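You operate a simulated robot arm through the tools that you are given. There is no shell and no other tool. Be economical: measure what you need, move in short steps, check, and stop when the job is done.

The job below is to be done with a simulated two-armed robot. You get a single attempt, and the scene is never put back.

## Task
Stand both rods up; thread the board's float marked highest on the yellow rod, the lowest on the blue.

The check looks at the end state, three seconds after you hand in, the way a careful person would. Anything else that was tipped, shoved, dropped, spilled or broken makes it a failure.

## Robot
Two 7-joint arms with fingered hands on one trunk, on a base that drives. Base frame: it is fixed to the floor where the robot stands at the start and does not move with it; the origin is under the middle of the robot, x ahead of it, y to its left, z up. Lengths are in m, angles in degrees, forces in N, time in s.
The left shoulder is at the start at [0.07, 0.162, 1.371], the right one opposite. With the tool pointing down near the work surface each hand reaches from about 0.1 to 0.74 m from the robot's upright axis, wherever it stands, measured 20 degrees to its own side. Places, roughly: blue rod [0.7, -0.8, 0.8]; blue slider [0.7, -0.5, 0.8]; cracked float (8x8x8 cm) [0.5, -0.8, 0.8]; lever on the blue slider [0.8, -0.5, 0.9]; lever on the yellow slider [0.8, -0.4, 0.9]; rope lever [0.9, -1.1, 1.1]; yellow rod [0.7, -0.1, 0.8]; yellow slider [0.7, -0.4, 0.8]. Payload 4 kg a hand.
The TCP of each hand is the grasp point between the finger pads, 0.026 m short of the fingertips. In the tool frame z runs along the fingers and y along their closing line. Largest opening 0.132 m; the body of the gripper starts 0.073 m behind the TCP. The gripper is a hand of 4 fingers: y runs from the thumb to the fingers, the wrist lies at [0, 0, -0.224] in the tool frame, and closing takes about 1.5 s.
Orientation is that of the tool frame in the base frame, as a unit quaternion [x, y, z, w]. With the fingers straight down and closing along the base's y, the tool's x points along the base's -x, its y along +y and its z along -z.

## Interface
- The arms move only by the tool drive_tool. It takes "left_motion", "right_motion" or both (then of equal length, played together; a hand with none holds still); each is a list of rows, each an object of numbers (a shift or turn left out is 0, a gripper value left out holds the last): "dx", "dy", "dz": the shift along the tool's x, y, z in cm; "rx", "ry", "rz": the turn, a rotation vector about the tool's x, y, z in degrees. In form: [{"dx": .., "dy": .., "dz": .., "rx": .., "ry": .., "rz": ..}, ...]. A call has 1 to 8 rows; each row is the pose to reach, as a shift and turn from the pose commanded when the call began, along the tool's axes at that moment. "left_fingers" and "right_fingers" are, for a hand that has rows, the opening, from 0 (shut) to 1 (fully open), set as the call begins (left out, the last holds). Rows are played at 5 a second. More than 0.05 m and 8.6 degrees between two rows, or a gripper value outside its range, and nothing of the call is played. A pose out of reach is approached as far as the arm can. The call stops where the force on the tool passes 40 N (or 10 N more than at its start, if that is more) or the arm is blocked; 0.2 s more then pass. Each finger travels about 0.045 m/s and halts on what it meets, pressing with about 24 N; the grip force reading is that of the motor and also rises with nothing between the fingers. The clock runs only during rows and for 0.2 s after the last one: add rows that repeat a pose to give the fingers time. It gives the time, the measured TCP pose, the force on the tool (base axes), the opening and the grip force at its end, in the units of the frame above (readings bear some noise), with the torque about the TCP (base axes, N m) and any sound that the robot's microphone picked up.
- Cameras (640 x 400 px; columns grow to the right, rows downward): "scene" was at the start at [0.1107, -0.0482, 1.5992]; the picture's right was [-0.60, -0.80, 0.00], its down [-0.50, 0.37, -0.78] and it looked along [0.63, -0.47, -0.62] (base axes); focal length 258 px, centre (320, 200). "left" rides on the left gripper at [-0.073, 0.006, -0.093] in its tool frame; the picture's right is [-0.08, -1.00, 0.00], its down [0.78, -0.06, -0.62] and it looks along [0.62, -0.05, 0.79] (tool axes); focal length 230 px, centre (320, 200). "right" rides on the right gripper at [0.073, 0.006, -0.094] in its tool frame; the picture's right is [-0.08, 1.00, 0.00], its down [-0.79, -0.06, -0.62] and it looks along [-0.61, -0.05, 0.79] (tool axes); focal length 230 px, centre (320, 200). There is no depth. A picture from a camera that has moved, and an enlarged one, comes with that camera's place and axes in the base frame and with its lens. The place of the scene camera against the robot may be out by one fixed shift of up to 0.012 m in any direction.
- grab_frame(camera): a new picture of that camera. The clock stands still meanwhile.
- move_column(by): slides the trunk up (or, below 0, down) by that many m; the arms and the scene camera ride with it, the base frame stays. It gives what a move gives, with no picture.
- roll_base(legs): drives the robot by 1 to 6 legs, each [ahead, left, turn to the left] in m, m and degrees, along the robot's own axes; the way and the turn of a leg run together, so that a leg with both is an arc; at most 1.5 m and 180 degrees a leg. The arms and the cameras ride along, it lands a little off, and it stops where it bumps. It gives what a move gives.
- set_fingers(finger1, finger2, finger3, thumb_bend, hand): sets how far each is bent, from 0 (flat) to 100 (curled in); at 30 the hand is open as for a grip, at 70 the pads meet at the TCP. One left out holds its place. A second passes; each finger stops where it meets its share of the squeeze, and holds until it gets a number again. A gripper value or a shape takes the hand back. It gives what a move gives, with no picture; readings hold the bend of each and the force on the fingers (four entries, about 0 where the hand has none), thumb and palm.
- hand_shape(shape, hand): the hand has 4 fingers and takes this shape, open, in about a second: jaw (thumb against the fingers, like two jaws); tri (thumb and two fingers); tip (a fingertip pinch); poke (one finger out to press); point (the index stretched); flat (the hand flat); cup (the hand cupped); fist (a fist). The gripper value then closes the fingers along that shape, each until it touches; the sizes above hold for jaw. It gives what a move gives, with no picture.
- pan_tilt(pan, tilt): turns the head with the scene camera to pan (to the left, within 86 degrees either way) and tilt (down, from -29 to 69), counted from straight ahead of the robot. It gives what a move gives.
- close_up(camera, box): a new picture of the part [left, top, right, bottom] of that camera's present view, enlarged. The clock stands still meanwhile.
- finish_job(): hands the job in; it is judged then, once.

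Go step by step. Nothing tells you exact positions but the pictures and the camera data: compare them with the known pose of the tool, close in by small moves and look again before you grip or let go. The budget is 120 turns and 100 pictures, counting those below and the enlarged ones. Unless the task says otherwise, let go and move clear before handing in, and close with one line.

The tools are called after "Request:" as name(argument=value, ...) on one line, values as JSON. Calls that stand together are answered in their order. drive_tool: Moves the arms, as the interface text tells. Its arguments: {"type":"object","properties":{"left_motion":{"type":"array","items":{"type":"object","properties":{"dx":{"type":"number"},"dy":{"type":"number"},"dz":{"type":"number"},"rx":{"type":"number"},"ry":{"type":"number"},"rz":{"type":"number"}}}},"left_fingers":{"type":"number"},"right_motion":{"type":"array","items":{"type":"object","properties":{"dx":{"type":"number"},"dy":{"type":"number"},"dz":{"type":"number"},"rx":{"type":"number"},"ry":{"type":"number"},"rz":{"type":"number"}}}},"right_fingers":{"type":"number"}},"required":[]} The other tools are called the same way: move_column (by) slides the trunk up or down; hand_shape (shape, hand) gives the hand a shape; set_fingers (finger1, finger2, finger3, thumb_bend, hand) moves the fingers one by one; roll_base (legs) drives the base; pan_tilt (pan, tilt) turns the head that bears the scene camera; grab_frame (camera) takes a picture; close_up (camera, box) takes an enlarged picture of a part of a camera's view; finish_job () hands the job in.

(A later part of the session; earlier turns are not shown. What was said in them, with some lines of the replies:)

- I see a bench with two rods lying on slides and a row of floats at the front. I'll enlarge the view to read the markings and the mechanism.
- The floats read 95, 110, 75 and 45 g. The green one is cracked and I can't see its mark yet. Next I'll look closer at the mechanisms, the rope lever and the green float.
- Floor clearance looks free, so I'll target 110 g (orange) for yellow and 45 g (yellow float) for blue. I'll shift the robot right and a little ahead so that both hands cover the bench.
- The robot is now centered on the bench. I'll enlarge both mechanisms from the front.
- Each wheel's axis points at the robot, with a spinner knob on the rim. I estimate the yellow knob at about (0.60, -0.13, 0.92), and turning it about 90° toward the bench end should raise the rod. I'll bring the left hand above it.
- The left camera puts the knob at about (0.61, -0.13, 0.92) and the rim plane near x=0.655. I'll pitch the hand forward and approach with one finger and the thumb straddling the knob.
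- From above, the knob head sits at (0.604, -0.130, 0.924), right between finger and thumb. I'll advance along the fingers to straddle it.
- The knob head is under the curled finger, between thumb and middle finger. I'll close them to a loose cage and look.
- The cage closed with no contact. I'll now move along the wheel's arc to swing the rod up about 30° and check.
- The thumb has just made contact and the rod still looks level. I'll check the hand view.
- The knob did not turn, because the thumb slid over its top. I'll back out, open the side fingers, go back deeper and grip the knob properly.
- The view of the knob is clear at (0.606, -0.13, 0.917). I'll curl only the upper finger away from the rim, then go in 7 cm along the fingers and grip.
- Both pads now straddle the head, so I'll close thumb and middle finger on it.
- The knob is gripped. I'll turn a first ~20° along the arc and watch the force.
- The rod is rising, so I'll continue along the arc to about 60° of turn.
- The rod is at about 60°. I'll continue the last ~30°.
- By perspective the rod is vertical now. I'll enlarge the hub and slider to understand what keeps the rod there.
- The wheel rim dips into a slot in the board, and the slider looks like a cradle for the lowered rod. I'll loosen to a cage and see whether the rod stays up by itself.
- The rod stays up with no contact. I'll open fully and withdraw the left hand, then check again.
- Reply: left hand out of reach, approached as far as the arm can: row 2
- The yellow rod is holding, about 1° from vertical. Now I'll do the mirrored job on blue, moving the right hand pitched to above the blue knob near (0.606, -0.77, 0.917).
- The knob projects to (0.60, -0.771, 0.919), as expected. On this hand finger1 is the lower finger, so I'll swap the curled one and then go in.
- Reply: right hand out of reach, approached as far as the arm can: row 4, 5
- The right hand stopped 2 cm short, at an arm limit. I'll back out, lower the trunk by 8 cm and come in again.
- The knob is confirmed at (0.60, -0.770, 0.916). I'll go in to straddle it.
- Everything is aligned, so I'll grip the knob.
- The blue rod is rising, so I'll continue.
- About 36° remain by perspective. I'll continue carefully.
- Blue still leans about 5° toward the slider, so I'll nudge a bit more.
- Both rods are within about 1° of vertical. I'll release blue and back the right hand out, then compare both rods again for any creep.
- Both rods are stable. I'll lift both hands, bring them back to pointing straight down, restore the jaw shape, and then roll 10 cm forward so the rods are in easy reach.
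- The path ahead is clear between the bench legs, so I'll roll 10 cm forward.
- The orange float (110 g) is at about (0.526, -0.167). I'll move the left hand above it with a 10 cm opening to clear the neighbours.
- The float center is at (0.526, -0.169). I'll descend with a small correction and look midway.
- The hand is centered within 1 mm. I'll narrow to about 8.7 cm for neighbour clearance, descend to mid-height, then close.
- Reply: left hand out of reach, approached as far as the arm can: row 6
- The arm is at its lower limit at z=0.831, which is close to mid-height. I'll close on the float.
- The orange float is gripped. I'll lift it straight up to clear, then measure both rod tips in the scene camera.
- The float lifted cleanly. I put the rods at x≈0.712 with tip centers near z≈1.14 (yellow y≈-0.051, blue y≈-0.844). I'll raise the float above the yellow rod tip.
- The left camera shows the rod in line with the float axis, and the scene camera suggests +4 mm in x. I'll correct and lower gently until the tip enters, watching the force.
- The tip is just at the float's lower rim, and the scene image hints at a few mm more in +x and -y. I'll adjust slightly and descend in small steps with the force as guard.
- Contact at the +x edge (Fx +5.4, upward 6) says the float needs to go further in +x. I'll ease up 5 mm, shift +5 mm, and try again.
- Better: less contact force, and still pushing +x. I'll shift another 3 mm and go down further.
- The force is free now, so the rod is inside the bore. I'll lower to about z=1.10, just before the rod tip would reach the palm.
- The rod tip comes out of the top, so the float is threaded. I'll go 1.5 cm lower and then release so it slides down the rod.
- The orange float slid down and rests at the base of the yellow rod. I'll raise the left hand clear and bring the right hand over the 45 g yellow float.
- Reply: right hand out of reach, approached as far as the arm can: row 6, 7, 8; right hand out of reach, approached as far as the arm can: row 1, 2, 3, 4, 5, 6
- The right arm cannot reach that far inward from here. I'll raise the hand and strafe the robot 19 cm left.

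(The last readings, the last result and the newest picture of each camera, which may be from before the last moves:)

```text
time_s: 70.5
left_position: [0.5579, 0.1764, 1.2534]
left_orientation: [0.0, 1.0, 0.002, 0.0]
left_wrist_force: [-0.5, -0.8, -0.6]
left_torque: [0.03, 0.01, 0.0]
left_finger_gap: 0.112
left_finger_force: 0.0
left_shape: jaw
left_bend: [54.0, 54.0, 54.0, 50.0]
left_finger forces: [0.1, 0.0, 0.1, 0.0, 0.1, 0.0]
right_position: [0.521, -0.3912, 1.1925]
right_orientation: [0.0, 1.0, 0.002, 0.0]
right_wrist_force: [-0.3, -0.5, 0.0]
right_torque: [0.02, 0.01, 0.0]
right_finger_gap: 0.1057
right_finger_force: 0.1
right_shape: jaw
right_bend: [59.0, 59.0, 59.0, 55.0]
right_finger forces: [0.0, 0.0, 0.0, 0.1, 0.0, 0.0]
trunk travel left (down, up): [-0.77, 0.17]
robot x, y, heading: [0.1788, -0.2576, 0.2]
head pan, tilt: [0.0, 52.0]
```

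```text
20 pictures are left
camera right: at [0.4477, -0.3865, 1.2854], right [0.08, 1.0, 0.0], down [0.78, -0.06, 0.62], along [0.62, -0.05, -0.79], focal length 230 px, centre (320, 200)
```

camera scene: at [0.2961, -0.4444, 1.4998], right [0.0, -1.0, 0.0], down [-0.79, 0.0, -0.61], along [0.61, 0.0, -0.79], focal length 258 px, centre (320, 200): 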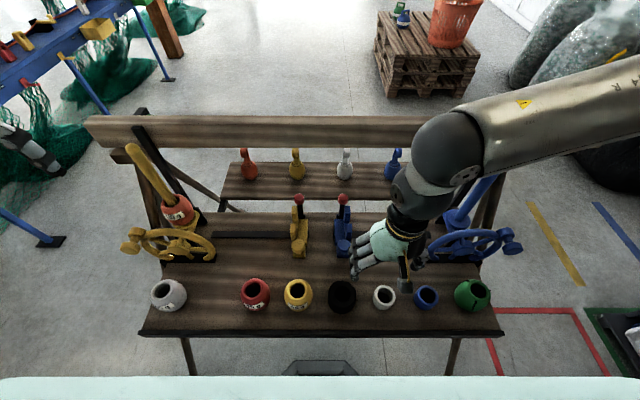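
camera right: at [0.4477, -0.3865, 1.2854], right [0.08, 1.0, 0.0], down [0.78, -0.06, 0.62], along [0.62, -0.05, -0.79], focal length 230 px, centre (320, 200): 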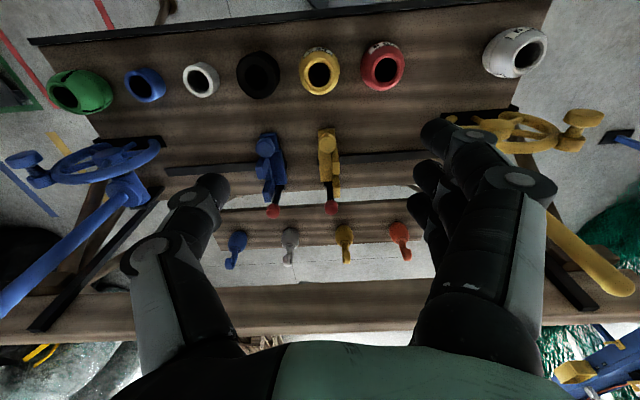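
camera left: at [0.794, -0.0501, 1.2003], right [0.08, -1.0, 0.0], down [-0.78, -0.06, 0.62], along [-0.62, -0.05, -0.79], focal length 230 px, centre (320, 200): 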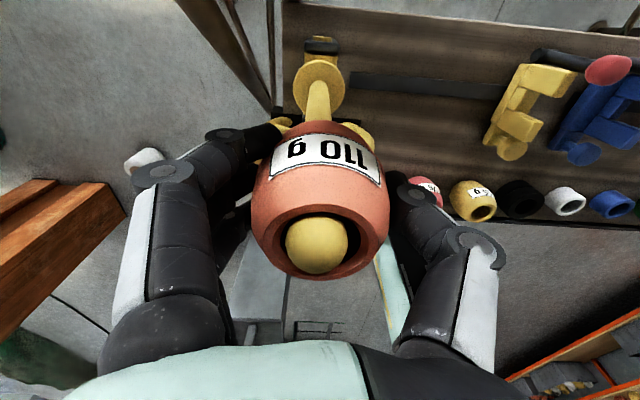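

The hand is centered over the 45 g float at (0.524, -0.393). I'll descend.

Request:
drive_tool(right_motion=[{"dx": -0.3, "dy": -0.2, "dz": 4.5}, {"dx": -0.3, "dy": -0.2, "dz": 9}, {"dx": -0.3, "dy": -0.2, "dz": 13.5}, {"dx": -0.3, "dy": -0.2, "dz": 18}, {"dx": -0.3, "dy": -0.2, "dz": 22.5}, {"dx": -0.3, "dy": -0.2, "dz": 26}, {"dx": -0.3, "dy": -0.2, "dz": 29}], right_fingers=0.7)

Request:
grab_frame(camera="right")

```text
time_s: 72.1
left_position: [0.5579, 0.1795, 1.2511]
left_orientation: [-0.001, 1.0, -0.001, 0.0]
left_wrist_force: [0.9, 0.3, -0.2]
left_torque: [0.0, -0.03, 0.0]
left_finger_gap: 0.1119
left_finger_force: 0.0
left_shape: jaw
left_bend: [54.0, 54.0, 54.0, 50.0]
left_finger forces: [0.0, 0.0, 0.1, 0.0, 0.0, 0.0]
right_position: [0.527, -0.4301, 0.9338]
right_orientation: [-0.001, 1.0, 0.001, -0.001]
right_wrist_force: [0.4, 0.0, 0.5]
right_torque: [-0.04, 0.02, -0.01]
right_finger_gap: 0.0928
right_finger_force: 0.1
right_shape: jaw
right_bend: [67.0, 67.0, 67.0, 63.0]
right_finger forces: [0.1, 0.0, 0.0, 0.1, 0.1, 0.0]
right hand out of reach, approached as far as the arm can: row 5, 6, 7
trunk travel left (down, up): [-0.77, 0.17]
robot x, y, heading: [0.1822, -0.2607, -0.2]
head pan, tilt: [0.0, 52.0]
```

```text
19 pictures are left
camera right: at [0.4536, -0.4249, 1.0278], right [0.08, 1.0, 0.0], down [0.78, -0.06, 0.62], along [0.62, -0.05, -0.79], focal length 230 px, centre (320, 200)
```

right: 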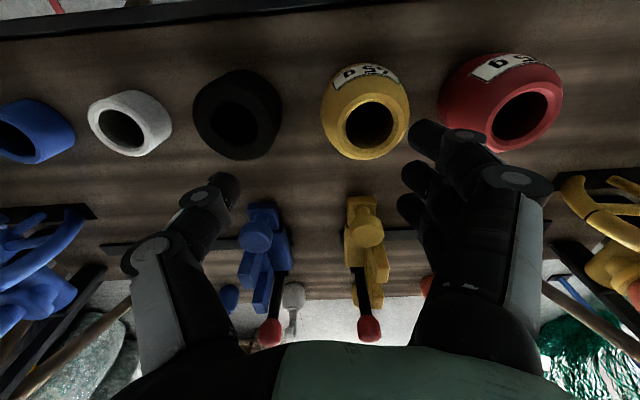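

It is still at the inward reach limit at low height. I'll raise the hand, back off 12 cm and shift another 12 cm left for a better arm posture.

Request:
drive_tool(right_motion=[{"dz": -4.5}, {"dz": -9}, {"dz": -13.5}, {"dz": -18}, {"dz": -22.5}])

Request:
roll_base(legs=[[-0.12, 0, 0], [0, 0.12, 0]])

```text
time_s: 73.3
left_position: [0.556, 0.1805, 1.2532]
left_orientation: [-0.001, 1.0, 0.0, 0.001]
left_wrist_force: [0.3, -0.2, -0.9]
left_torque: [0.0, -0.02, 0.0]
left_finger_gap: 0.1122
left_finger_force: 0.0
left_shape: jaw
left_bend: [54.0, 54.0, 54.0, 50.0]
left_finger forces: [0.1, 0.0, 0.1, 0.0, 0.1, 0.0]
right_position: [0.5229, -0.4301, 1.1613]
right_orientation: [-0.001, 1.0, 0.0, 0.0]
right_wrist_force: [0.2, 0.2, -0.1]
right_torque: [0.02, -0.02, 0.02]
right_finger_gap: 0.0929
right_finger_force: 0.1
right_shape: jaw
right_bend: [67.0, 67.0, 67.0, 63.0]
right_finger forces: [0.1, 0.1, 0.0, 0.1, 0.0, 0.0]
trunk travel left (down, up): [-0.77, 0.17]
robot x, y, heading: [0.1764, -0.2571, 0.1]
head pan, tilt: [0.0, 52.0]
```

```text
time_s: 75.3
left_position: [0.4393, 0.2958, 1.253]
left_orientation: [0.0, 1.0, 0.001, 0.001]
left_wrist_force: [0.6, -0.5, -1.0]
left_torque: [0.01, -0.05, 0.0]
left_finger_gap: 0.1119
left_finger_force: 0.0
left_shape: jaw
left_bend: [54.0, 54.0, 54.0, 50.0]
left_finger forces: [0.0, 0.1, 0.1, 0.0, 0.0, 0.0]
right_position: [0.404, -0.3133, 1.1593]
right_orientation: [-0.001, 1.0, 0.002, 0.001]
right_wrist_force: [-0.7, -0.2, 0.8]
right_torque: [-0.02, -0.03, -0.04]
right_finger_gap: 0.093
right_finger_force: 0.0
right_shape: jaw
right_bend: [67.0, 67.0, 67.0, 63.0]
right_finger forces: [0.1, 0.0, 0.0, 0.0, 0.0, 0.1]
trunk travel left (down, up): [-0.77, 0.17]
robot x, y, heading: [0.0592, -0.1453, -0.3]
head pan, tilt: [0.0, 52.0]
```

Request:
drive_tool(right_motion=[{"dx": -3, "dy": -2, "dz": 2}, {"dx": -6, "dy": -4, "dz": 4}, {"dx": -9, "dy": -6, "dz": 6}, {"dx": -12, "dy": -8, "dz": 8}, {"dx": -12, "dy": -8, "dz": 12}, {"dx": -12, "dy": -8, "dz": 16}, {"dx": -12, "dy": -8, "dz": 20}, {"dx": -12, "dy": -8, "dz": 24}])

Request:
grab_frame(camera="right")

```text
time_s: 77.1
left_position: [0.4397, 0.2953, 1.2519]
left_orientation: [0.0, 1.0, 0.001, 0.0]
left_wrist_force: [0.3, 0.1, 0.0]
left_torque: [0.02, 0.02, -0.03]
left_finger_gap: 0.112
left_finger_force: 0.1
left_shape: jaw
left_bend: [54.0, 54.0, 54.0, 50.0]
left_finger forces: [0.1, 0.0, 0.1, 0.0, 0.0, 0.1]
right_position: [0.5272, -0.3923, 0.9193]
right_orientation: [0.0, 1.0, 0.0, 0.0]
right_wrist_force: [0.7, 0.3, 0.3]
right_torque: [0.0, 0.03, 0.01]
right_finger_gap: 0.0928
right_finger_force: 0.0
right_shape: jaw
right_bend: [67.0, 67.0, 67.0, 63.0]
right_finger forces: [0.0, 0.1, 0.1, 0.0, 0.0, 0.0]
trunk travel left (down, up): [-0.77, 0.17]
robot x, y, heading: [0.0579, -0.1393, -0.1]
head pan, tilt: [0.0, 52.0]
```

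```text
18 pictures are left
camera right: at [0.454, -0.3877, 1.0131], right [0.08, 1.0, 0.0], down [0.78, -0.06, 0.62], along [0.61, -0.05, -0.79], focal length 230 px, centre (320, 200)
```

right: 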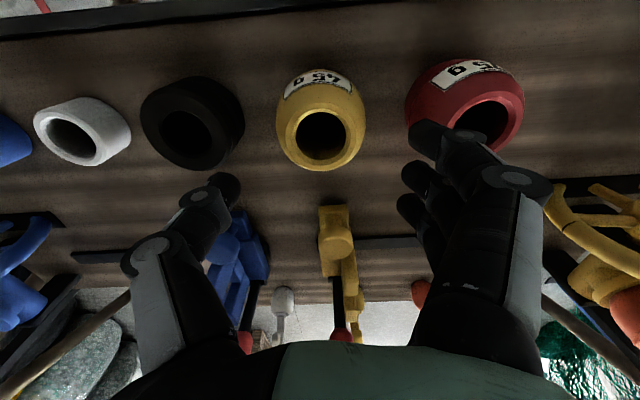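

The hand is aligned in y, and I'll correct x by about -5 mm. Then I'll narrow, descend and look.

Request:
drive_tool(right_motion=[{"dx": 0.5}, {"dx": 0.5, "dz": 2}, {"dx": 0.5, "dz": 4}, {"dx": 0.5, "dz": 6}, {"dx": 0.5, "dz": 8}, {"dx": 0.5, "dz": 9.2}], right_fingers=0.63)

Request:
grab_frame(camera="right")

```text
time_s: 78.5
left_position: [0.4383, 0.2981, 1.2535]
left_orientation: [0.001, 1.0, -0.001, 0.0]
left_wrist_force: [-0.8, 0.8, -0.5]
left_torque: [0.0, -0.01, -0.03]
left_finger_gap: 0.112
left_finger_force: 0.0
left_shape: jaw
left_bend: [54.0, 54.0, 54.0, 50.0]
left_finger forces: [0.0, 0.0, 0.1, 0.0, 0.0, 0.1]
right_position: [0.5082, -0.4101, 0.8579]
right_orientation: [0.001, 1.0, 0.001, 0.001]
right_wrist_force: [0.0, 0.8, 0.3]
right_torque: [0.02, 0.0, 0.0]
right_finger_gap: 0.0836
right_finger_force: 0.1
right_shape: jaw
right_bend: [71.0, 71.0, 71.0, 68.0]
right_finger forces: [0.0, 0.3, 0.1, 0.0, 0.0, 0.0]
right hand out of reach, approached as far as the arm can: row 4, 5, 6
trunk travel left (down, up): [-0.77, 0.17]
robot x, y, heading: [0.0601, -0.1404, 0.2]
head pan, tilt: [0.0, 52.0]
```

```text
17 pictures are left
camera right: at [0.4369, -0.4051, 0.9523], right [0.08, 1.0, 0.0], down [0.78, -0.06, 0.62], along [0.62, -0.05, -0.79], focal length 230 px, centre (320, 200)
```

right: 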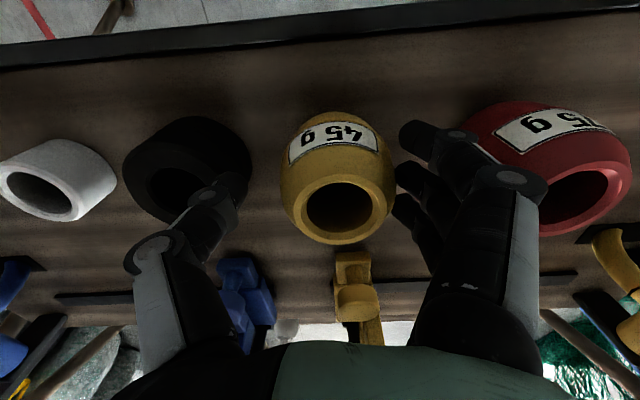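

The arm limit appeared again near the table. I'll go up and lower the trunk by 12 cm so the arm is less folded.

Request:
drive_tool(right_motion=[{"dz": -4}, {"dz": -8}, {"dz": -12}, {"dz": -16}, {"dz": -20}])

Request:
move_column(by=-0.12)

```text
time_s: 79.7
left_position: [0.4373, 0.2975, 1.2529]
left_orientation: [-0.001, 1.0, 0.0, 0.001]
left_wrist_force: [0.5, -0.3, -0.2]
left_torque: [-0.02, -0.01, 0.01]
left_finger_gap: 0.1119
left_finger_force: 0.0
left_shape: jaw
left_bend: [54.0, 54.0, 54.0, 50.0]
left_finger forces: [0.0, 0.0, 0.0, 0.0, 0.0, 0.0]
right_position: [0.5077, -0.4108, 1.06]
right_orientation: [0.001, 1.0, 0.0, 0.001]
right_wrist_force: [-0.1, -0.7, 0.3]
right_torque: [-0.01, -0.03, 0.0]
right_finger_gap: 0.0838
right_finger_force: 0.0
right_shape: jaw
right_bend: [71.0, 71.0, 71.0, 68.0]
right_finger forces: [0.1, 0.0, 0.0, 0.0, 0.0, 0.1]
trunk travel left (down, up): [-0.77, 0.17]
robot x, y, heading: [0.0594, -0.1424, -0.3]
head pan, tilt: [0.0, 52.0]
```

```text
time_s: 81.2
left_position: [0.4394, 0.2972, 1.133]
left_orientation: [-0.001, 1.0, 0.0, 0.0]
left_wrist_force: [-0.1, -0.6, 0.4]
left_torque: [-0.01, -0.01, -0.01]
left_finger_gap: 0.1119
left_finger_force: 0.1
left_shape: jaw
left_bend: [54.0, 54.0, 54.0, 50.0]
left_finger forces: [0.0, 0.0, 0.1, 0.0, 0.0, 0.0]
right_position: [0.5085, -0.4101, 0.9388]
right_orientation: [0.0, 1.0, -0.001, 0.0]
right_wrist_force: [-0.2, -0.4, -1.2]
right_torque: [0.02, 0.0, 0.02]
right_finger_gap: 0.0835
right_finger_force: 0.0
right_shape: jaw
right_bend: [71.0, 71.0, 71.0, 68.0]
right_finger forces: [0.0, 0.0, 0.0, 0.1, 0.1, 0.0]
trunk travel left (down, up): [-0.65, 0.29]
robot x, y, heading: [0.0566, -0.1392, -0.1]
head pan, tilt: [0.0, 52.0]
```

Request:
drive_tool(right_motion=[{"dx": -0.6, "dy": 0.5, "dz": 0}, {"dx": -1.2, "dy": 1.0, "dz": 1.5}])

Request:
grab_frame(camera="right")

```text
time_s: 81.8
left_position: [0.4407, 0.2978, 1.1324]
left_orientation: [0.0, 1.0, -0.001, 0.001]
left_wrist_force: [0.0, -0.2, 0.3]
left_torque: [-0.03, 0.01, -0.01]
left_finger_gap: 0.1118
left_finger_force: 0.0
left_shape: jaw
left_bend: [54.0, 54.0, 54.0, 50.0]
left_finger forces: [0.1, 0.0, 0.0, 0.1, 0.0, 0.0]
right_position: [0.5211, -0.4001, 0.9235]
right_orientation: [0.0, 1.0, 0.0, 0.0]
right_wrist_force: [0.2, 0.2, -0.9]
right_torque: [0.01, 0.0, -0.01]
right_finger_gap: 0.0835
right_finger_force: 0.0
right_shape: jaw
right_bend: [71.0, 71.0, 71.0, 68.0]
right_finger forces: [0.1, 0.1, 0.0, 0.0, 0.0, 0.0]
trunk travel left (down, up): [-0.65, 0.29]
robot x, y, heading: [0.0568, -0.1389, 0.2]
head pan, tilt: [0.0, 52.0]
```

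```text
16 pictures are left
camera right: at [0.4492, -0.3947, 1.0169], right [0.08, 1.0, 0.0], down [0.79, -0.06, 0.62], along [0.61, -0.05, -0.79], focal length 230 px, centre (320, 200)
```

right: 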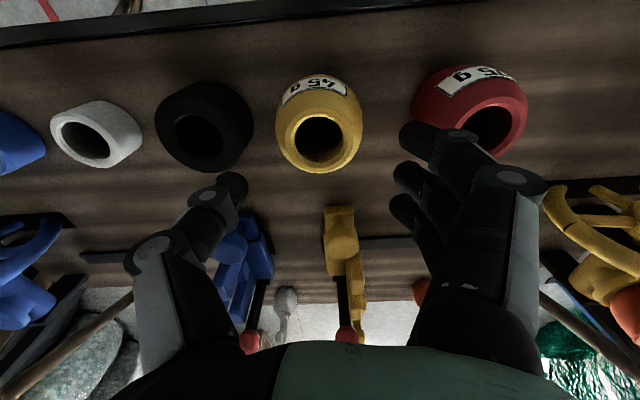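

The float sits at y≈-0.402, having been nudged about 8 mm. I'll correct the offset and descend.

Request:
drive_tool(right_motion=[{"dx": 0.3, "dy": -0.2, "dz": 2}, {"dx": 0.3, "dy": -0.2, "dz": 4}, {"dx": 0.3, "dy": -0.2, "dz": 6}, {"dx": 0.3, "dy": -0.2, "dz": 8}, {"dx": 0.3, "dy": -0.2, "dz": 9.8}])

Request:
grab_frame(camera="right")

```text
time_s: 83.0
left_position: [0.4395, 0.298, 1.1317]
left_orientation: [0.0, 1.0, 0.0, 0.0]
left_wrist_force: [-0.7, -0.8, 0.0]
left_torque: [0.0, -0.01, -0.04]
left_finger_gap: 0.1118
left_finger_force: 0.0
left_shape: jaw
left_bend: [54.0, 54.0, 54.0, 50.0]
left_finger forces: [0.0, 0.1, 0.1, 0.1, 0.0, 0.0]
right_position: [0.5175, -0.4027, 0.8245]
right_orientation: [0.0, 1.0, 0.0, -0.001]
right_wrist_force: [0.0, 0.0, 0.0]
right_torque: [0.01, 0.0, 0.0]
right_finger_gap: 0.0835
right_finger_force: 0.0
right_shape: jaw
right_bend: [71.0, 71.0, 71.0, 68.0]
right_finger forces: [0.1, 0.1, 0.0, 0.0, 0.0, 0.0]
trunk travel left (down, up): [-0.65, 0.29]
robot x, y, heading: [0.0602, -0.1397, -0.1]
head pan, tilt: [0.0, 52.0]
```

```text
15 pictures are left
camera right: at [0.4459, -0.3973, 0.919], right [0.08, 1.0, 0.0], down [0.79, -0.06, 0.62], along [0.61, -0.05, -0.79], focal length 230 px, centre (320, 200)
```

right: 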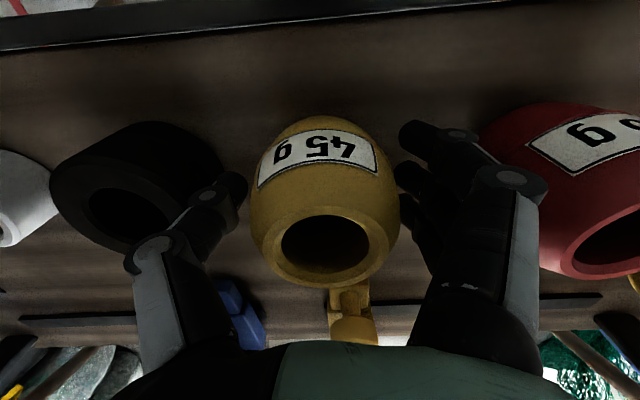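

The hand straddles the float with no contact. I'll close and lift.

Request:
drive_tool(right_motion=[{}, {}, {}, {}, {}, {}, {}], right_fingers=0.35)

Request:
drive_tool(right_motion=[{"dz": -2}, {"dz": -5}, {"dz": -9}, {"dz": -13.5}, {"dz": -18}, {"dz": -22.5}, {"dz": -27}, {"dz": -31}])

Request:
grab_frame(camera="right")

```text
time_s: 84.6
left_position: [0.4394, 0.2974, 1.1322]
left_orientation: [0.001, 1.0, 0.0, 0.0]
left_wrist_force: [0.5, 0.2, -0.1]
left_torque: [0.01, 0.0, 0.02]
left_finger_gap: 0.1118
left_finger_force: 0.1
left_shape: jaw
left_bend: [54.0, 54.0, 54.0, 50.0]
left_finger forces: [0.0, 0.0, 0.0, 0.0, 0.0, 0.1]
right_position: [0.5178, -0.4025, 0.8251]
right_orientation: [0.0, 1.0, 0.001, 0.0]
right_wrist_force: [0.2, -0.1, 0.2]
right_torque: [0.05, 0.02, 0.02]
right_finger_gap: 0.0591
right_finger_force: 24.6
right_shape: jaw
right_bend: [73.0, 73.0, 73.0, 70.0]
right_finger forces: [7.2, 6.9, 7.4, 0.1, 21.6, 0.0]
trunk travel left (down, up): [-0.65, 0.29]
robot x, y, heading: [0.06, -0.1392, -0.0]
head pan, tilt: [0.0, 52.0]
```

```text
time_s: 86.4
left_position: [0.4384, 0.2989, 1.1323]
left_orientation: [0.0, 1.0, 0.001, 0.001]
left_wrist_force: [0.5, -0.1, 0.9]
left_torque: [-0.03, 0.0, -0.02]
left_finger_gap: 0.112
left_finger_force: 0.2
left_shape: jaw
left_bend: [54.0, 54.0, 54.0, 50.0]
left_finger forces: [0.1, 0.0, 0.0, 0.0, 0.0, 0.0]
right_position: [0.5188, -0.4006, 1.1358]
right_orientation: [0.0, 1.0, 0.001, 0.0]
right_wrist_force: [0.2, -0.2, -1.1]
right_torque: [0.0, -0.02, 0.01]
right_finger_gap: 0.0587
right_finger_force: 23.8
right_shape: jaw
right_bend: [73.0, 73.0, 73.0, 70.0]
right_finger forces: [7.2, 7.2, 7.7, 0.0, 21.6, 0.0]
trunk travel left (down, up): [-0.65, 0.29]
robot x, y, heading: [0.0559, -0.1375, 0.2]
head pan, tilt: [0.0, 52.0]
```

```text
14 pictures are left
camera right: at [0.4453, -0.3959, 1.2293], right [0.08, 1.0, 0.0], down [0.78, -0.06, 0.62], along [0.61, -0.05, -0.79], focal length 230 px, centre (320, 200)
```

right: 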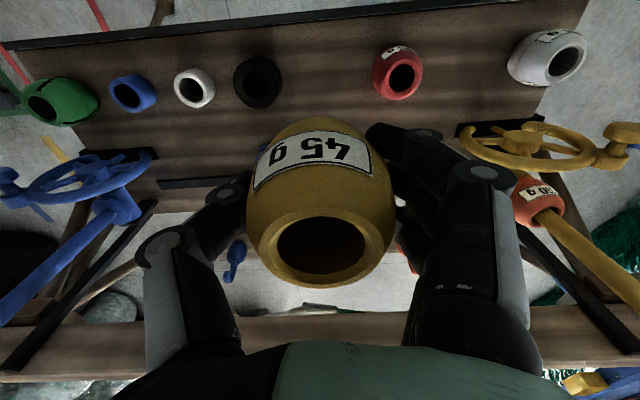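

The 45 g float is held. I'll raise the trunk by 12 cm and roll the robot back to where the blue rod is in reach.

Request:
move_column(by=0.12)

Request:
roll_base(legs=[[0, -0.31, 0], [0.1, 0, 0]])

Request:
grab_frame(camera="right")

Request:
grab_frame(camera="scene")

```text
time_s: 87.9
left_position: [0.44, 0.2976, 1.2524]
left_orientation: [0.001, 1.0, 0.0, 0.0]
left_wrist_force: [-0.6, 0.6, -0.1]
left_torque: [0.03, 0.05, -0.01]
left_finger_gap: 0.1123
left_finger_force: 0.0
left_shape: jaw
left_bend: [54.0, 54.0, 54.0, 50.0]
left_finger forces: [0.1, 0.1, 0.0, 0.1, 0.0, 0.0]
right_position: [0.5178, -0.4004, 1.2549]
right_orientation: [0.0, 1.0, 0.0, 0.0]
right_wrist_force: [0.2, -0.1, -1.6]
right_torque: [0.04, 0.0, -0.01]
right_finger_gap: 0.0587
right_finger_force: 24.1
right_shape: jaw
right_bend: [73.0, 73.0, 73.0, 70.0]
right_finger forces: [7.2, 7.2, 7.7, 0.0, 21.7, 0.0]
trunk travel left (down, up): [-0.77, 0.17]
robot x, y, heading: [0.0598, -0.1398, -0.1]
head pan, tilt: [0.0, 52.0]
```

```text
time_s: 90.8
left_position: [0.5345, -0.0077, 1.2526]
left_orientation: [-0.002, 1.0, 0.001, 0.001]
left_wrist_force: [-0.3, -1.0, 0.8]
left_torque: [0.0, -0.06, 0.0]
left_finger_gap: 0.1118
left_finger_force: 0.2
left_shape: jaw
left_bend: [54.0, 54.0, 54.0, 50.0]
left_finger forces: [0.0, 0.1, 0.0, 0.0, 0.1, 0.1]
right_position: [0.6145, -0.7066, 1.2542]
right_orientation: [-0.002, 1.0, 0.0, 0.001]
right_wrist_force: [-0.1, -0.5, -1.1]
right_torque: [0.0, -0.04, -0.02]
right_finger_gap: 0.0586
right_finger_force: 23.9
right_shape: jaw
right_bend: [73.0, 73.0, 73.0, 70.0]
right_finger forces: [7.3, 7.2, 7.6, 0.0, 21.7, 0.0]
trunk travel left (down, up): [-0.77, 0.17]
robot x, y, heading: [0.1534, -0.4469, 0.1]
head pan, tilt: [0.0, 52.0]
```

```text
13 pictures are left
camera right: at [0.5416, -0.7017, 1.3498], right [0.07, 1.0, 0.0], down [0.78, -0.06, 0.62], along [0.62, -0.05, -0.79], focal length 230 px, centre (320, 200)
```

right: 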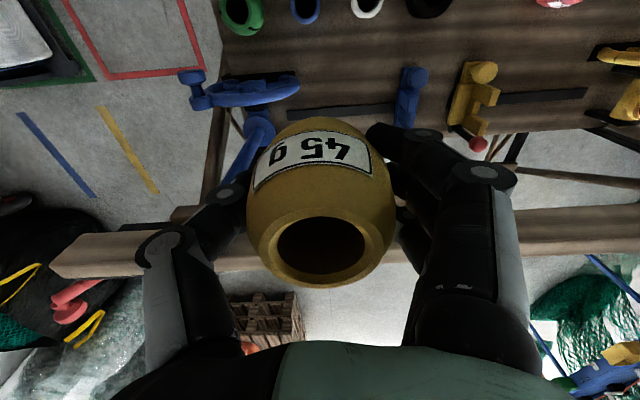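

```text
12 pictures are left
camera scene: at [0.2695, -0.4427, 1.5003], right [0.0, -1.0, 0.0], down [-0.79, 0.0, -0.62], along [0.62, 0.0, -0.79], focal length 258 px, centre (320, 200)
```

scene: 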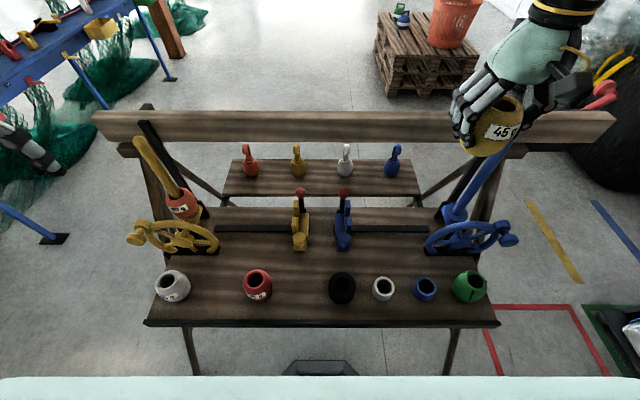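

Next I'll move the float above the blue rod, to about (0.716, -0.843), and check alignment from both cameras.

Request:
drive_tool(right_motion=[{"dx": -2.5, "dy": -3.4}, {"dx": -5, "dy": -6.8}, {"dx": -7.5, "dy": -10.2}, {"dx": -9.9, "dy": -13.6}, {"dx": -9.9, "dy": -13.6, "dz": 1.5}])

Request:
grab_frame(camera="right")

Request:
close_up(camera="scene", box=[410, 70, 570, 200])

```text
time_s: 92.0
left_position: [0.5358, -0.0075, 1.2525]
left_orientation: [-0.001, 1.0, -0.001, 0.001]
left_wrist_force: [0.2, 0.3, 0.4]
left_torque: [0.02, -0.02, -0.01]
left_finger_gap: 0.1119
left_finger_force: 0.1
left_shape: jaw
left_bend: [54.0, 54.0, 54.0, 50.0]
left_finger forces: [0.0, 0.0, 0.0, 0.1, 0.1, 0.0]
right_position: [0.7161, -0.8429, 1.2414]
right_orientation: [-0.002, 1.0, 0.0, 0.001]
right_wrist_force: [-0.3, 0.8, -2.1]
right_torque: [0.01, 0.0, 0.01]
right_finger_gap: 0.0588
right_finger_force: 24.2
right_shape: jaw
right_bend: [73.0, 73.0, 73.0, 70.0]
right_finger forces: [7.5, 7.2, 7.8, 0.1, 21.8, 0.1]
right hand out of reach, approached as far as the arm can: row 4
trunk travel left (down, up): [-0.77, 0.17]
robot x, y, heading: [0.1578, -0.4474, 0.2]
head pan, tilt: [0.0, 52.0]
```

```text
11 pictures are left
camera right: at [0.6429, -0.8375, 1.3342], right [0.07, 1.0, 0.0], down [0.78, -0.06, 0.62], along [0.62, -0.05, -0.79], focal length 230 px, centre (320, 200)
```

right: 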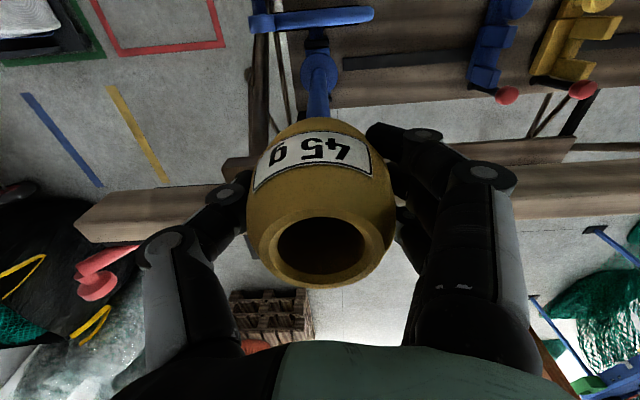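

```text
3.08 times, centred on (490, 135) of scene
camera zoom: at [0.2725, -0.4424, 1.5], right [0.0, -1.0, 0.0], down [-0.79, 0.0, -0.62], along [0.62, 0.0, -0.79], focal length 794 px, centre (-203, 400)
```

zoom: 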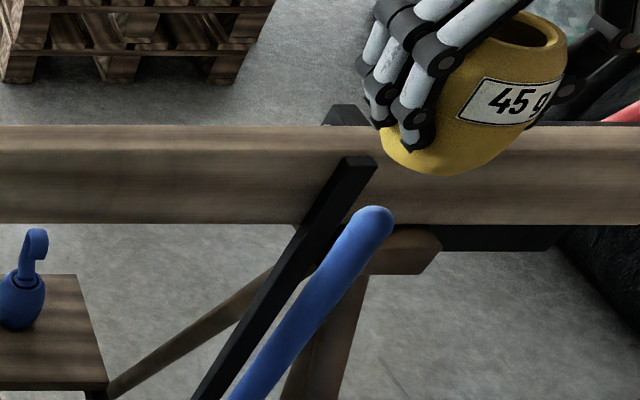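

The right camera shows the rod aligned with the bore in y. I'll set x to about 0.719, the value that fit the yellow rod, and lower carefully.

Request:
drive_tool(right_motion=[{"dx": -0.3, "dz": 1.5}, {"dx": -0.3, "dz": 3}, {"dx": -0.3, "dz": 4}, {"dx": -0.3, "dz": 4.5}, {"dx": -0.3, "dz": 5}, {"dx": -0.3, "dz": 5.5}])

Request:
close_up(camera="scene", box=[410, 70, 570, 200])

```text
time_s: 93.3
left_position: [0.5362, -0.0072, 1.2517]
left_orientation: [-0.001, 1.0, 0.0, -0.001]
left_wrist_force: [-0.2, -0.4, -0.5]
left_torque: [-0.02, -0.02, 0.0]
left_finger_gap: 0.1119
left_finger_force: 0.0
left_shape: jaw
left_bend: [54.0, 54.0, 54.0, 50.0]
left_finger forces: [0.1, 0.0, 0.1, 0.0, 0.1, 0.0]
right_position: [0.7202, -0.8428, 1.1854]
right_orientation: [-0.002, 1.0, -0.001, -0.001]
right_wrist_force: [1.0, 0.2, -1.9]
right_torque: [0.02, 0.02, 0.0]
right_finger_gap: 0.0586
right_finger_force: 23.7
right_shape: jaw
right_bend: [73.0, 73.0, 73.0, 70.0]
right_finger forces: [7.4, 7.2, 7.7, 0.0, 21.7, 0.0]
trunk travel left (down, up): [-0.77, 0.17]
robot x, y, heading: [0.1554, -0.4471, -0.0]
head pan, tilt: [0.0, 52.0]
```

```text
3.08 times, centred on (490, 135) of scene
camera zoom: at [0.2737, -0.4425, 1.4998], right [0.0, -1.0, 0.0], down [-0.79, 0.0, -0.62], along [0.62, 0.0, -0.79], focal length 794 px, centre (-203, 400)
```

zoom: 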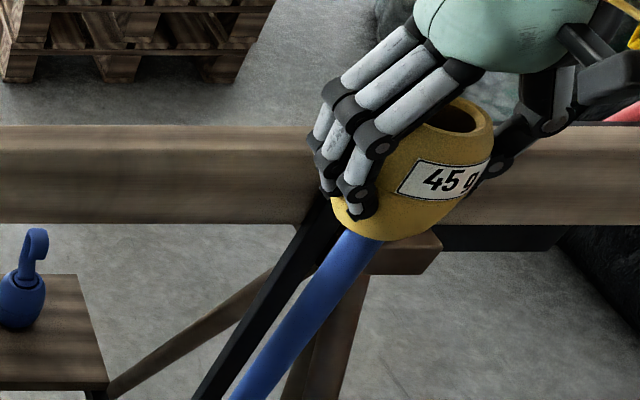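

There is no contact force and the rod appears to be entering. I'll keep lowering in small steps.

Request:
drive_tool(right_motion=[{"dz": 0.6}, {"dz": 1.2}, {"dz": 1.8}, {"dz": 2.6}, {"dz": 3.6}, {"dz": 4.8}, {"dz": 6.2}, {"dz": 7.6}])

Request:
grab_frame(camera="right")

```text
time_s: 95.2
left_position: [0.5365, -0.0079, 1.2523]
left_orientation: [-0.002, 1.0, 0.0, 0.0]
left_wrist_force: [-0.1, 0.5, 0.5]
left_torque: [-0.03, 0.01, -0.01]
left_finger_gap: 0.112
left_finger_force: 0.1
left_shape: jaw
left_bend: [54.0, 54.0, 54.0, 50.0]
left_finger forces: [0.1, 0.0, 0.0, 0.1, 0.0, 0.0]
right_position: [0.7193, -0.8423, 1.1078]
right_orientation: [-0.003, 1.0, 0.0, 0.0]
right_wrist_force: [-0.1, -0.6, -1.8]
right_torque: [0.0, 0.04, 0.0]
right_finger_gap: 0.0586
right_finger_force: 24.4
right_shape: jaw
right_bend: [73.0, 73.0, 73.0, 70.0]
right_finger forces: [7.4, 7.2, 7.8, 0.0, 21.7, 0.0]
trunk travel left (down, up): [-0.77, 0.17]
robot x, y, heading: [0.1569, -0.4426, -0.1]
head pan, tilt: [0.0, 52.0]
```

```text
8 pictures are left
camera right: at [0.6477, -0.8373, 1.2022], right [0.07, 1.0, 0.0], down [0.78, -0.06, 0.62], along [0.62, -0.05, -0.79], focal length 230 px, centre (320, 200)
```

right: 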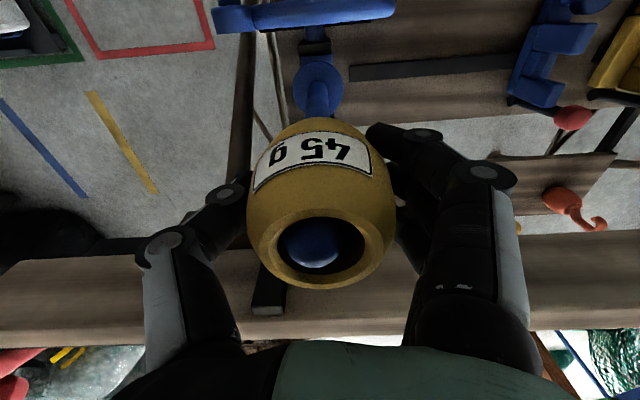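

The blue tip shows inside the bore with free forces. I'll lower a bit more and release.

Request:
drive_tool(right_motion=[{"dz": 0.8}, {"dz": 1.6}])

Request:
drive_tool(right_motion=[{}, {}, {}, {}, {}, {}], right_fingers=0.85)

Request:
grab_frame(camera="right")

```text
time_s: 95.8
left_position: [0.536, -0.0083, 1.2517]
left_orientation: [-0.001, 1.0, 0.001, 0.0]
left_wrist_force: [0.5, 0.4, -0.2]
left_torque: [0.01, -0.05, -0.03]
left_finger_gap: 0.1119
left_finger_force: 0.0
left_shape: jaw
left_bend: [54.0, 54.0, 54.0, 50.0]
left_finger forces: [0.0, 0.0, 0.1, 0.0, 0.0, 0.0]
right_position: [0.7205, -0.841, 1.0924]
right_orientation: [-0.001, 1.0, -0.001, 0.0]
right_wrist_force: [0.5, 0.1, -2.4]
right_torque: [0.01, 0.0, 0.0]
right_finger_gap: 0.059
right_finger_force: 24.2
right_shape: jaw
right_bend: [73.0, 73.0, 73.0, 70.0]
right_finger forces: [7.4, 7.3, 7.7, 0.0, 21.8, 0.0]
trunk travel left (down, up): [-0.77, 0.17]
robot x, y, heading: [0.1567, -0.4495, 0.5]
head pan, tilt: [0.0, 52.0]
```

```text
time_s: 97.2
left_position: [0.5361, -0.0077, 1.2526]
left_orientation: [-0.001, 1.0, 0.0, 0.0]
left_wrist_force: [-0.4, 0.4, -0.7]
left_torque: [-0.02, 0.0, 0.02]
left_finger_gap: 0.1121
left_finger_force: 0.1
left_shape: jaw
left_bend: [54.0, 54.0, 54.0, 50.0]
left_finger forces: [0.1, 0.1, 0.1, 0.0, 0.1, 0.1]
right_position: [0.7203, -0.8414, 1.0916]
right_orientation: [-0.002, 1.0, 0.0, 0.0]
right_wrist_force: [-0.2, -0.7, 0.8]
right_torque: [0.01, 0.0, -0.02]
right_finger_gap: 0.1119
right_finger_force: 0.0
right_shape: jaw
right_bend: [54.0, 54.0, 54.0, 50.0]
right_finger forces: [0.1, 0.0, 0.0, 0.0, 0.1, 0.0]
trunk travel left (down, up): [-0.77, 0.17]
robot x, y, heading: [0.1535, -0.4483, -0.0]
head pan, tilt: [0.0, 52.0]
```

```text
7 pictures are left
camera right: at [0.6474, -0.837, 1.1868], right [0.07, 1.0, 0.0], down [0.78, -0.06, 0.62], along [0.62, -0.05, -0.79], focal length 230 px, centre (320, 200)
```

right: 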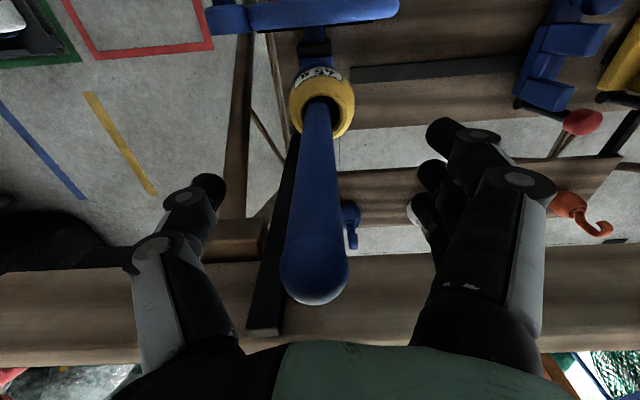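

The 45 g float sits at the blue rod's base. I'll raise the right hand straight up and clear, then check everything.

Request:
drive_tool(right_motion=[{"dz": -3}, {"dz": -6}, {"dz": -10}, {"dz": -14}, {"dz": -15, "dx": 4}, {"dz": -15, "dx": 8}, {"dz": -15, "dx": 12, "dy": -1}, {"dz": -15, "dx": 16, "dy": -3}])

Request:
roll_base(legs=[[-0.15, 0, 0]])

Request:
grab_frame(camera="scene")

Request:
close_up(camera="scene", box=[120, 90, 300, 240])

Request:
close_up(camera="scene", box=[340, 90, 520, 240])

```text
time_s: 99.0
left_position: [0.5335, -0.0083, 1.2535]
left_orientation: [-0.002, 1.0, 0.002, 0.002]
left_wrist_force: [-0.2, 0.3, -0.6]
left_torque: [0.01, -0.08, -0.03]
left_finger_gap: 0.112
left_finger_force: 0.0
left_shape: jaw
left_bend: [54.0, 54.0, 54.0, 50.0]
left_finger forces: [0.0, 0.0, 0.0, 0.1, 0.0, 0.0]
right_position: [0.5573, -0.8728, 1.2447]
right_orientation: [-0.001, 1.0, 0.001, 0.002]
right_wrist_force: [-0.7, -1.1, -0.7]
right_torque: [0.0, -0.02, -0.04]
right_finger_gap: 0.1122
right_finger_force: 0.1
right_shape: jaw
right_bend: [54.0, 54.0, 54.0, 50.0]
right_finger forces: [0.0, 0.1, 0.0, 0.0, 0.1, 0.0]
trunk travel left (down, up): [-0.77, 0.17]
robot x, y, heading: [0.1585, -0.4456, 0.2]
head pan, tilt: [0.0, 52.0]
```

```text
time_s: 100.3
left_position: [0.392, -0.0098, 1.2515]
left_orientation: [-0.001, 1.0, 0.0, 0.0]
left_wrist_force: [0.1, -0.1, 0.1]
left_torque: [-0.01, 0.0, -0.02]
left_finger_gap: 0.1119
left_finger_force: 0.0
left_shape: jaw
left_bend: [54.0, 54.0, 54.0, 50.0]
left_finger forces: [0.0, 0.0, 0.0, 0.0, 0.0, 0.1]
right_position: [0.4155, -0.8721, 1.2432]
right_orientation: [0.0, 1.0, 0.0, -0.001]
right_wrist_force: [-0.2, 0.3, 0.5]
right_torque: [0.0, 0.03, 0.02]
right_finger_gap: 0.1121
right_finger_force: 0.1
right_shape: jaw
right_bend: [54.0, 54.0, 54.0, 50.0]
right_finger forces: [0.1, 0.1, 0.0, 0.0, 0.0, 0.0]
trunk travel left (down, up): [-0.77, 0.17]
robot x, y, heading: [0.0079, -0.4471, 0.3]
head pan, tilt: [0.0, 52.0]
```

```text
6 pictures are left
camera scene: at [0.1293, -0.4431, 1.4996], right [0.0, -1.0, 0.0], down [-0.79, 0.0, -0.61], along [0.61, 0.0, -0.79], focal length 258 px, centre (320, 200)
```

scene: 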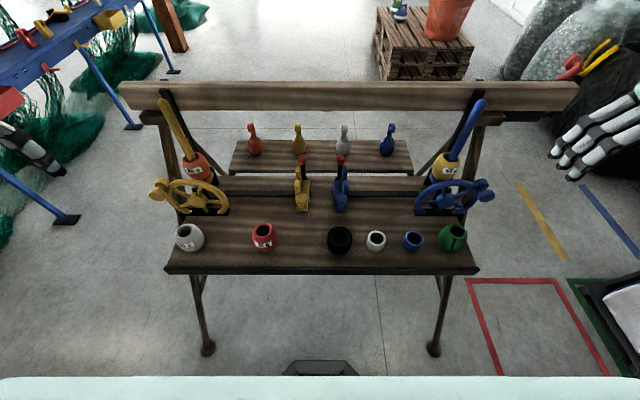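

```text
2.67 times, centred on (210, 165) of scene
camera zoom: at [0.1293, -0.4431, 1.4996], right [0.0, -1.0, 0.0], down [-0.79, 0.0, -0.61], along [0.61, 0.0, -0.79], focal length 688 px, centre (613, 293)
```

zoom: 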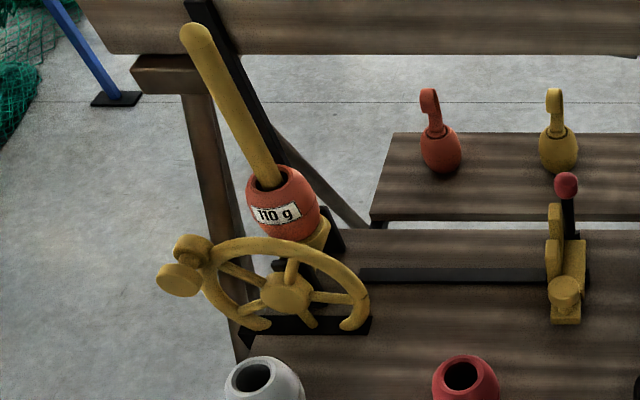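

```text
2.67 times, centred on (430, 165) of scene
camera zoom: at [0.1293, -0.4431, 1.4996], right [0.0, -1.0, 0.0], down [-0.79, 0.0, -0.61], along [0.61, 0.0, -0.79], focal length 688 px, centre (27, 293)
```

zoom: 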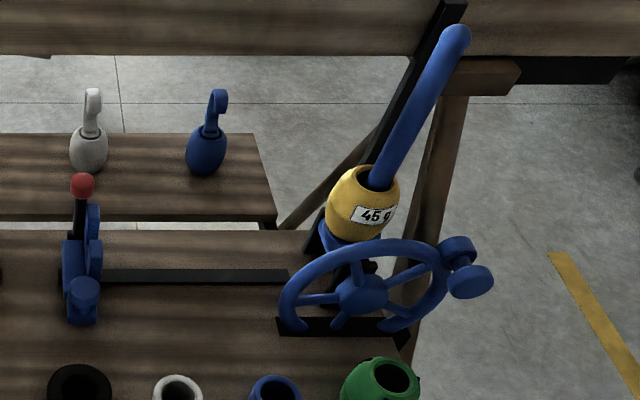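

Both floats are threaded and nothing else has been disturbed. I'll measure the tilt of the yellow rod once more at higher zoom.

Request:
close_up(camera="scene", box=[150, 90, 220, 170])

Request:
close_up(camera="scene", box=[430, 90, 500, 170])

```text
5.00 times, centred on (185, 130) of scene
camera zoom: at [0.1293, -0.4431, 1.4996], right [0.0, -1.0, 0.0], down [-0.79, 0.0, -0.61], along [0.61, 0.0, -0.79], focal length 1291 px, centre (995, 550)
```

zoom: 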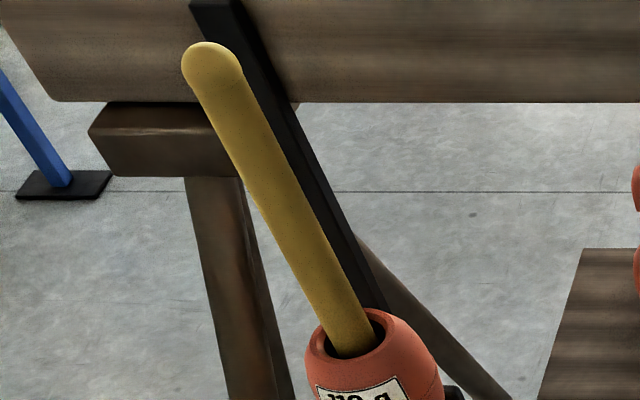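

```text
5.00 times, centred on (465, 130) of scene
camera zoom: at [0.1293, -0.4431, 1.4996], right [0.0, -1.0, 0.0], down [-0.79, 0.0, -0.61], along [0.61, 0.0, -0.79], focal length 1291 px, centre (-405, 550)
```

zoom: 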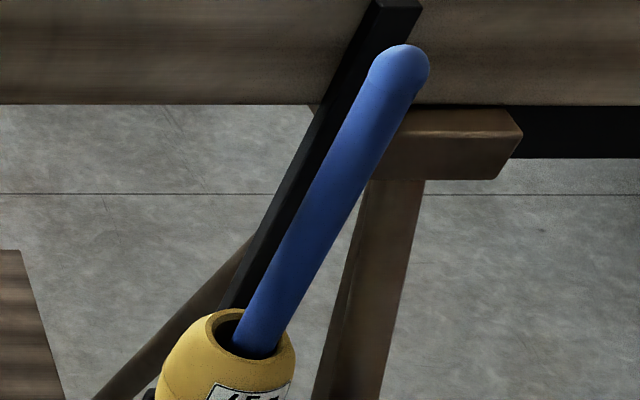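

Both rods are within about half a degree of vertical, the floats are seated, and both hands are clear. I'm handing in.

Request:
finish_job()

```text
The job is handed in.
```

Both rods are standing: the 110 g float (highest) is on the yellow rod and the 45 g float (lowest) is on the blue. Both slid the last 15 cm or so down to the rod base when released, and no other items on the bench look disturbed in the last pictures.
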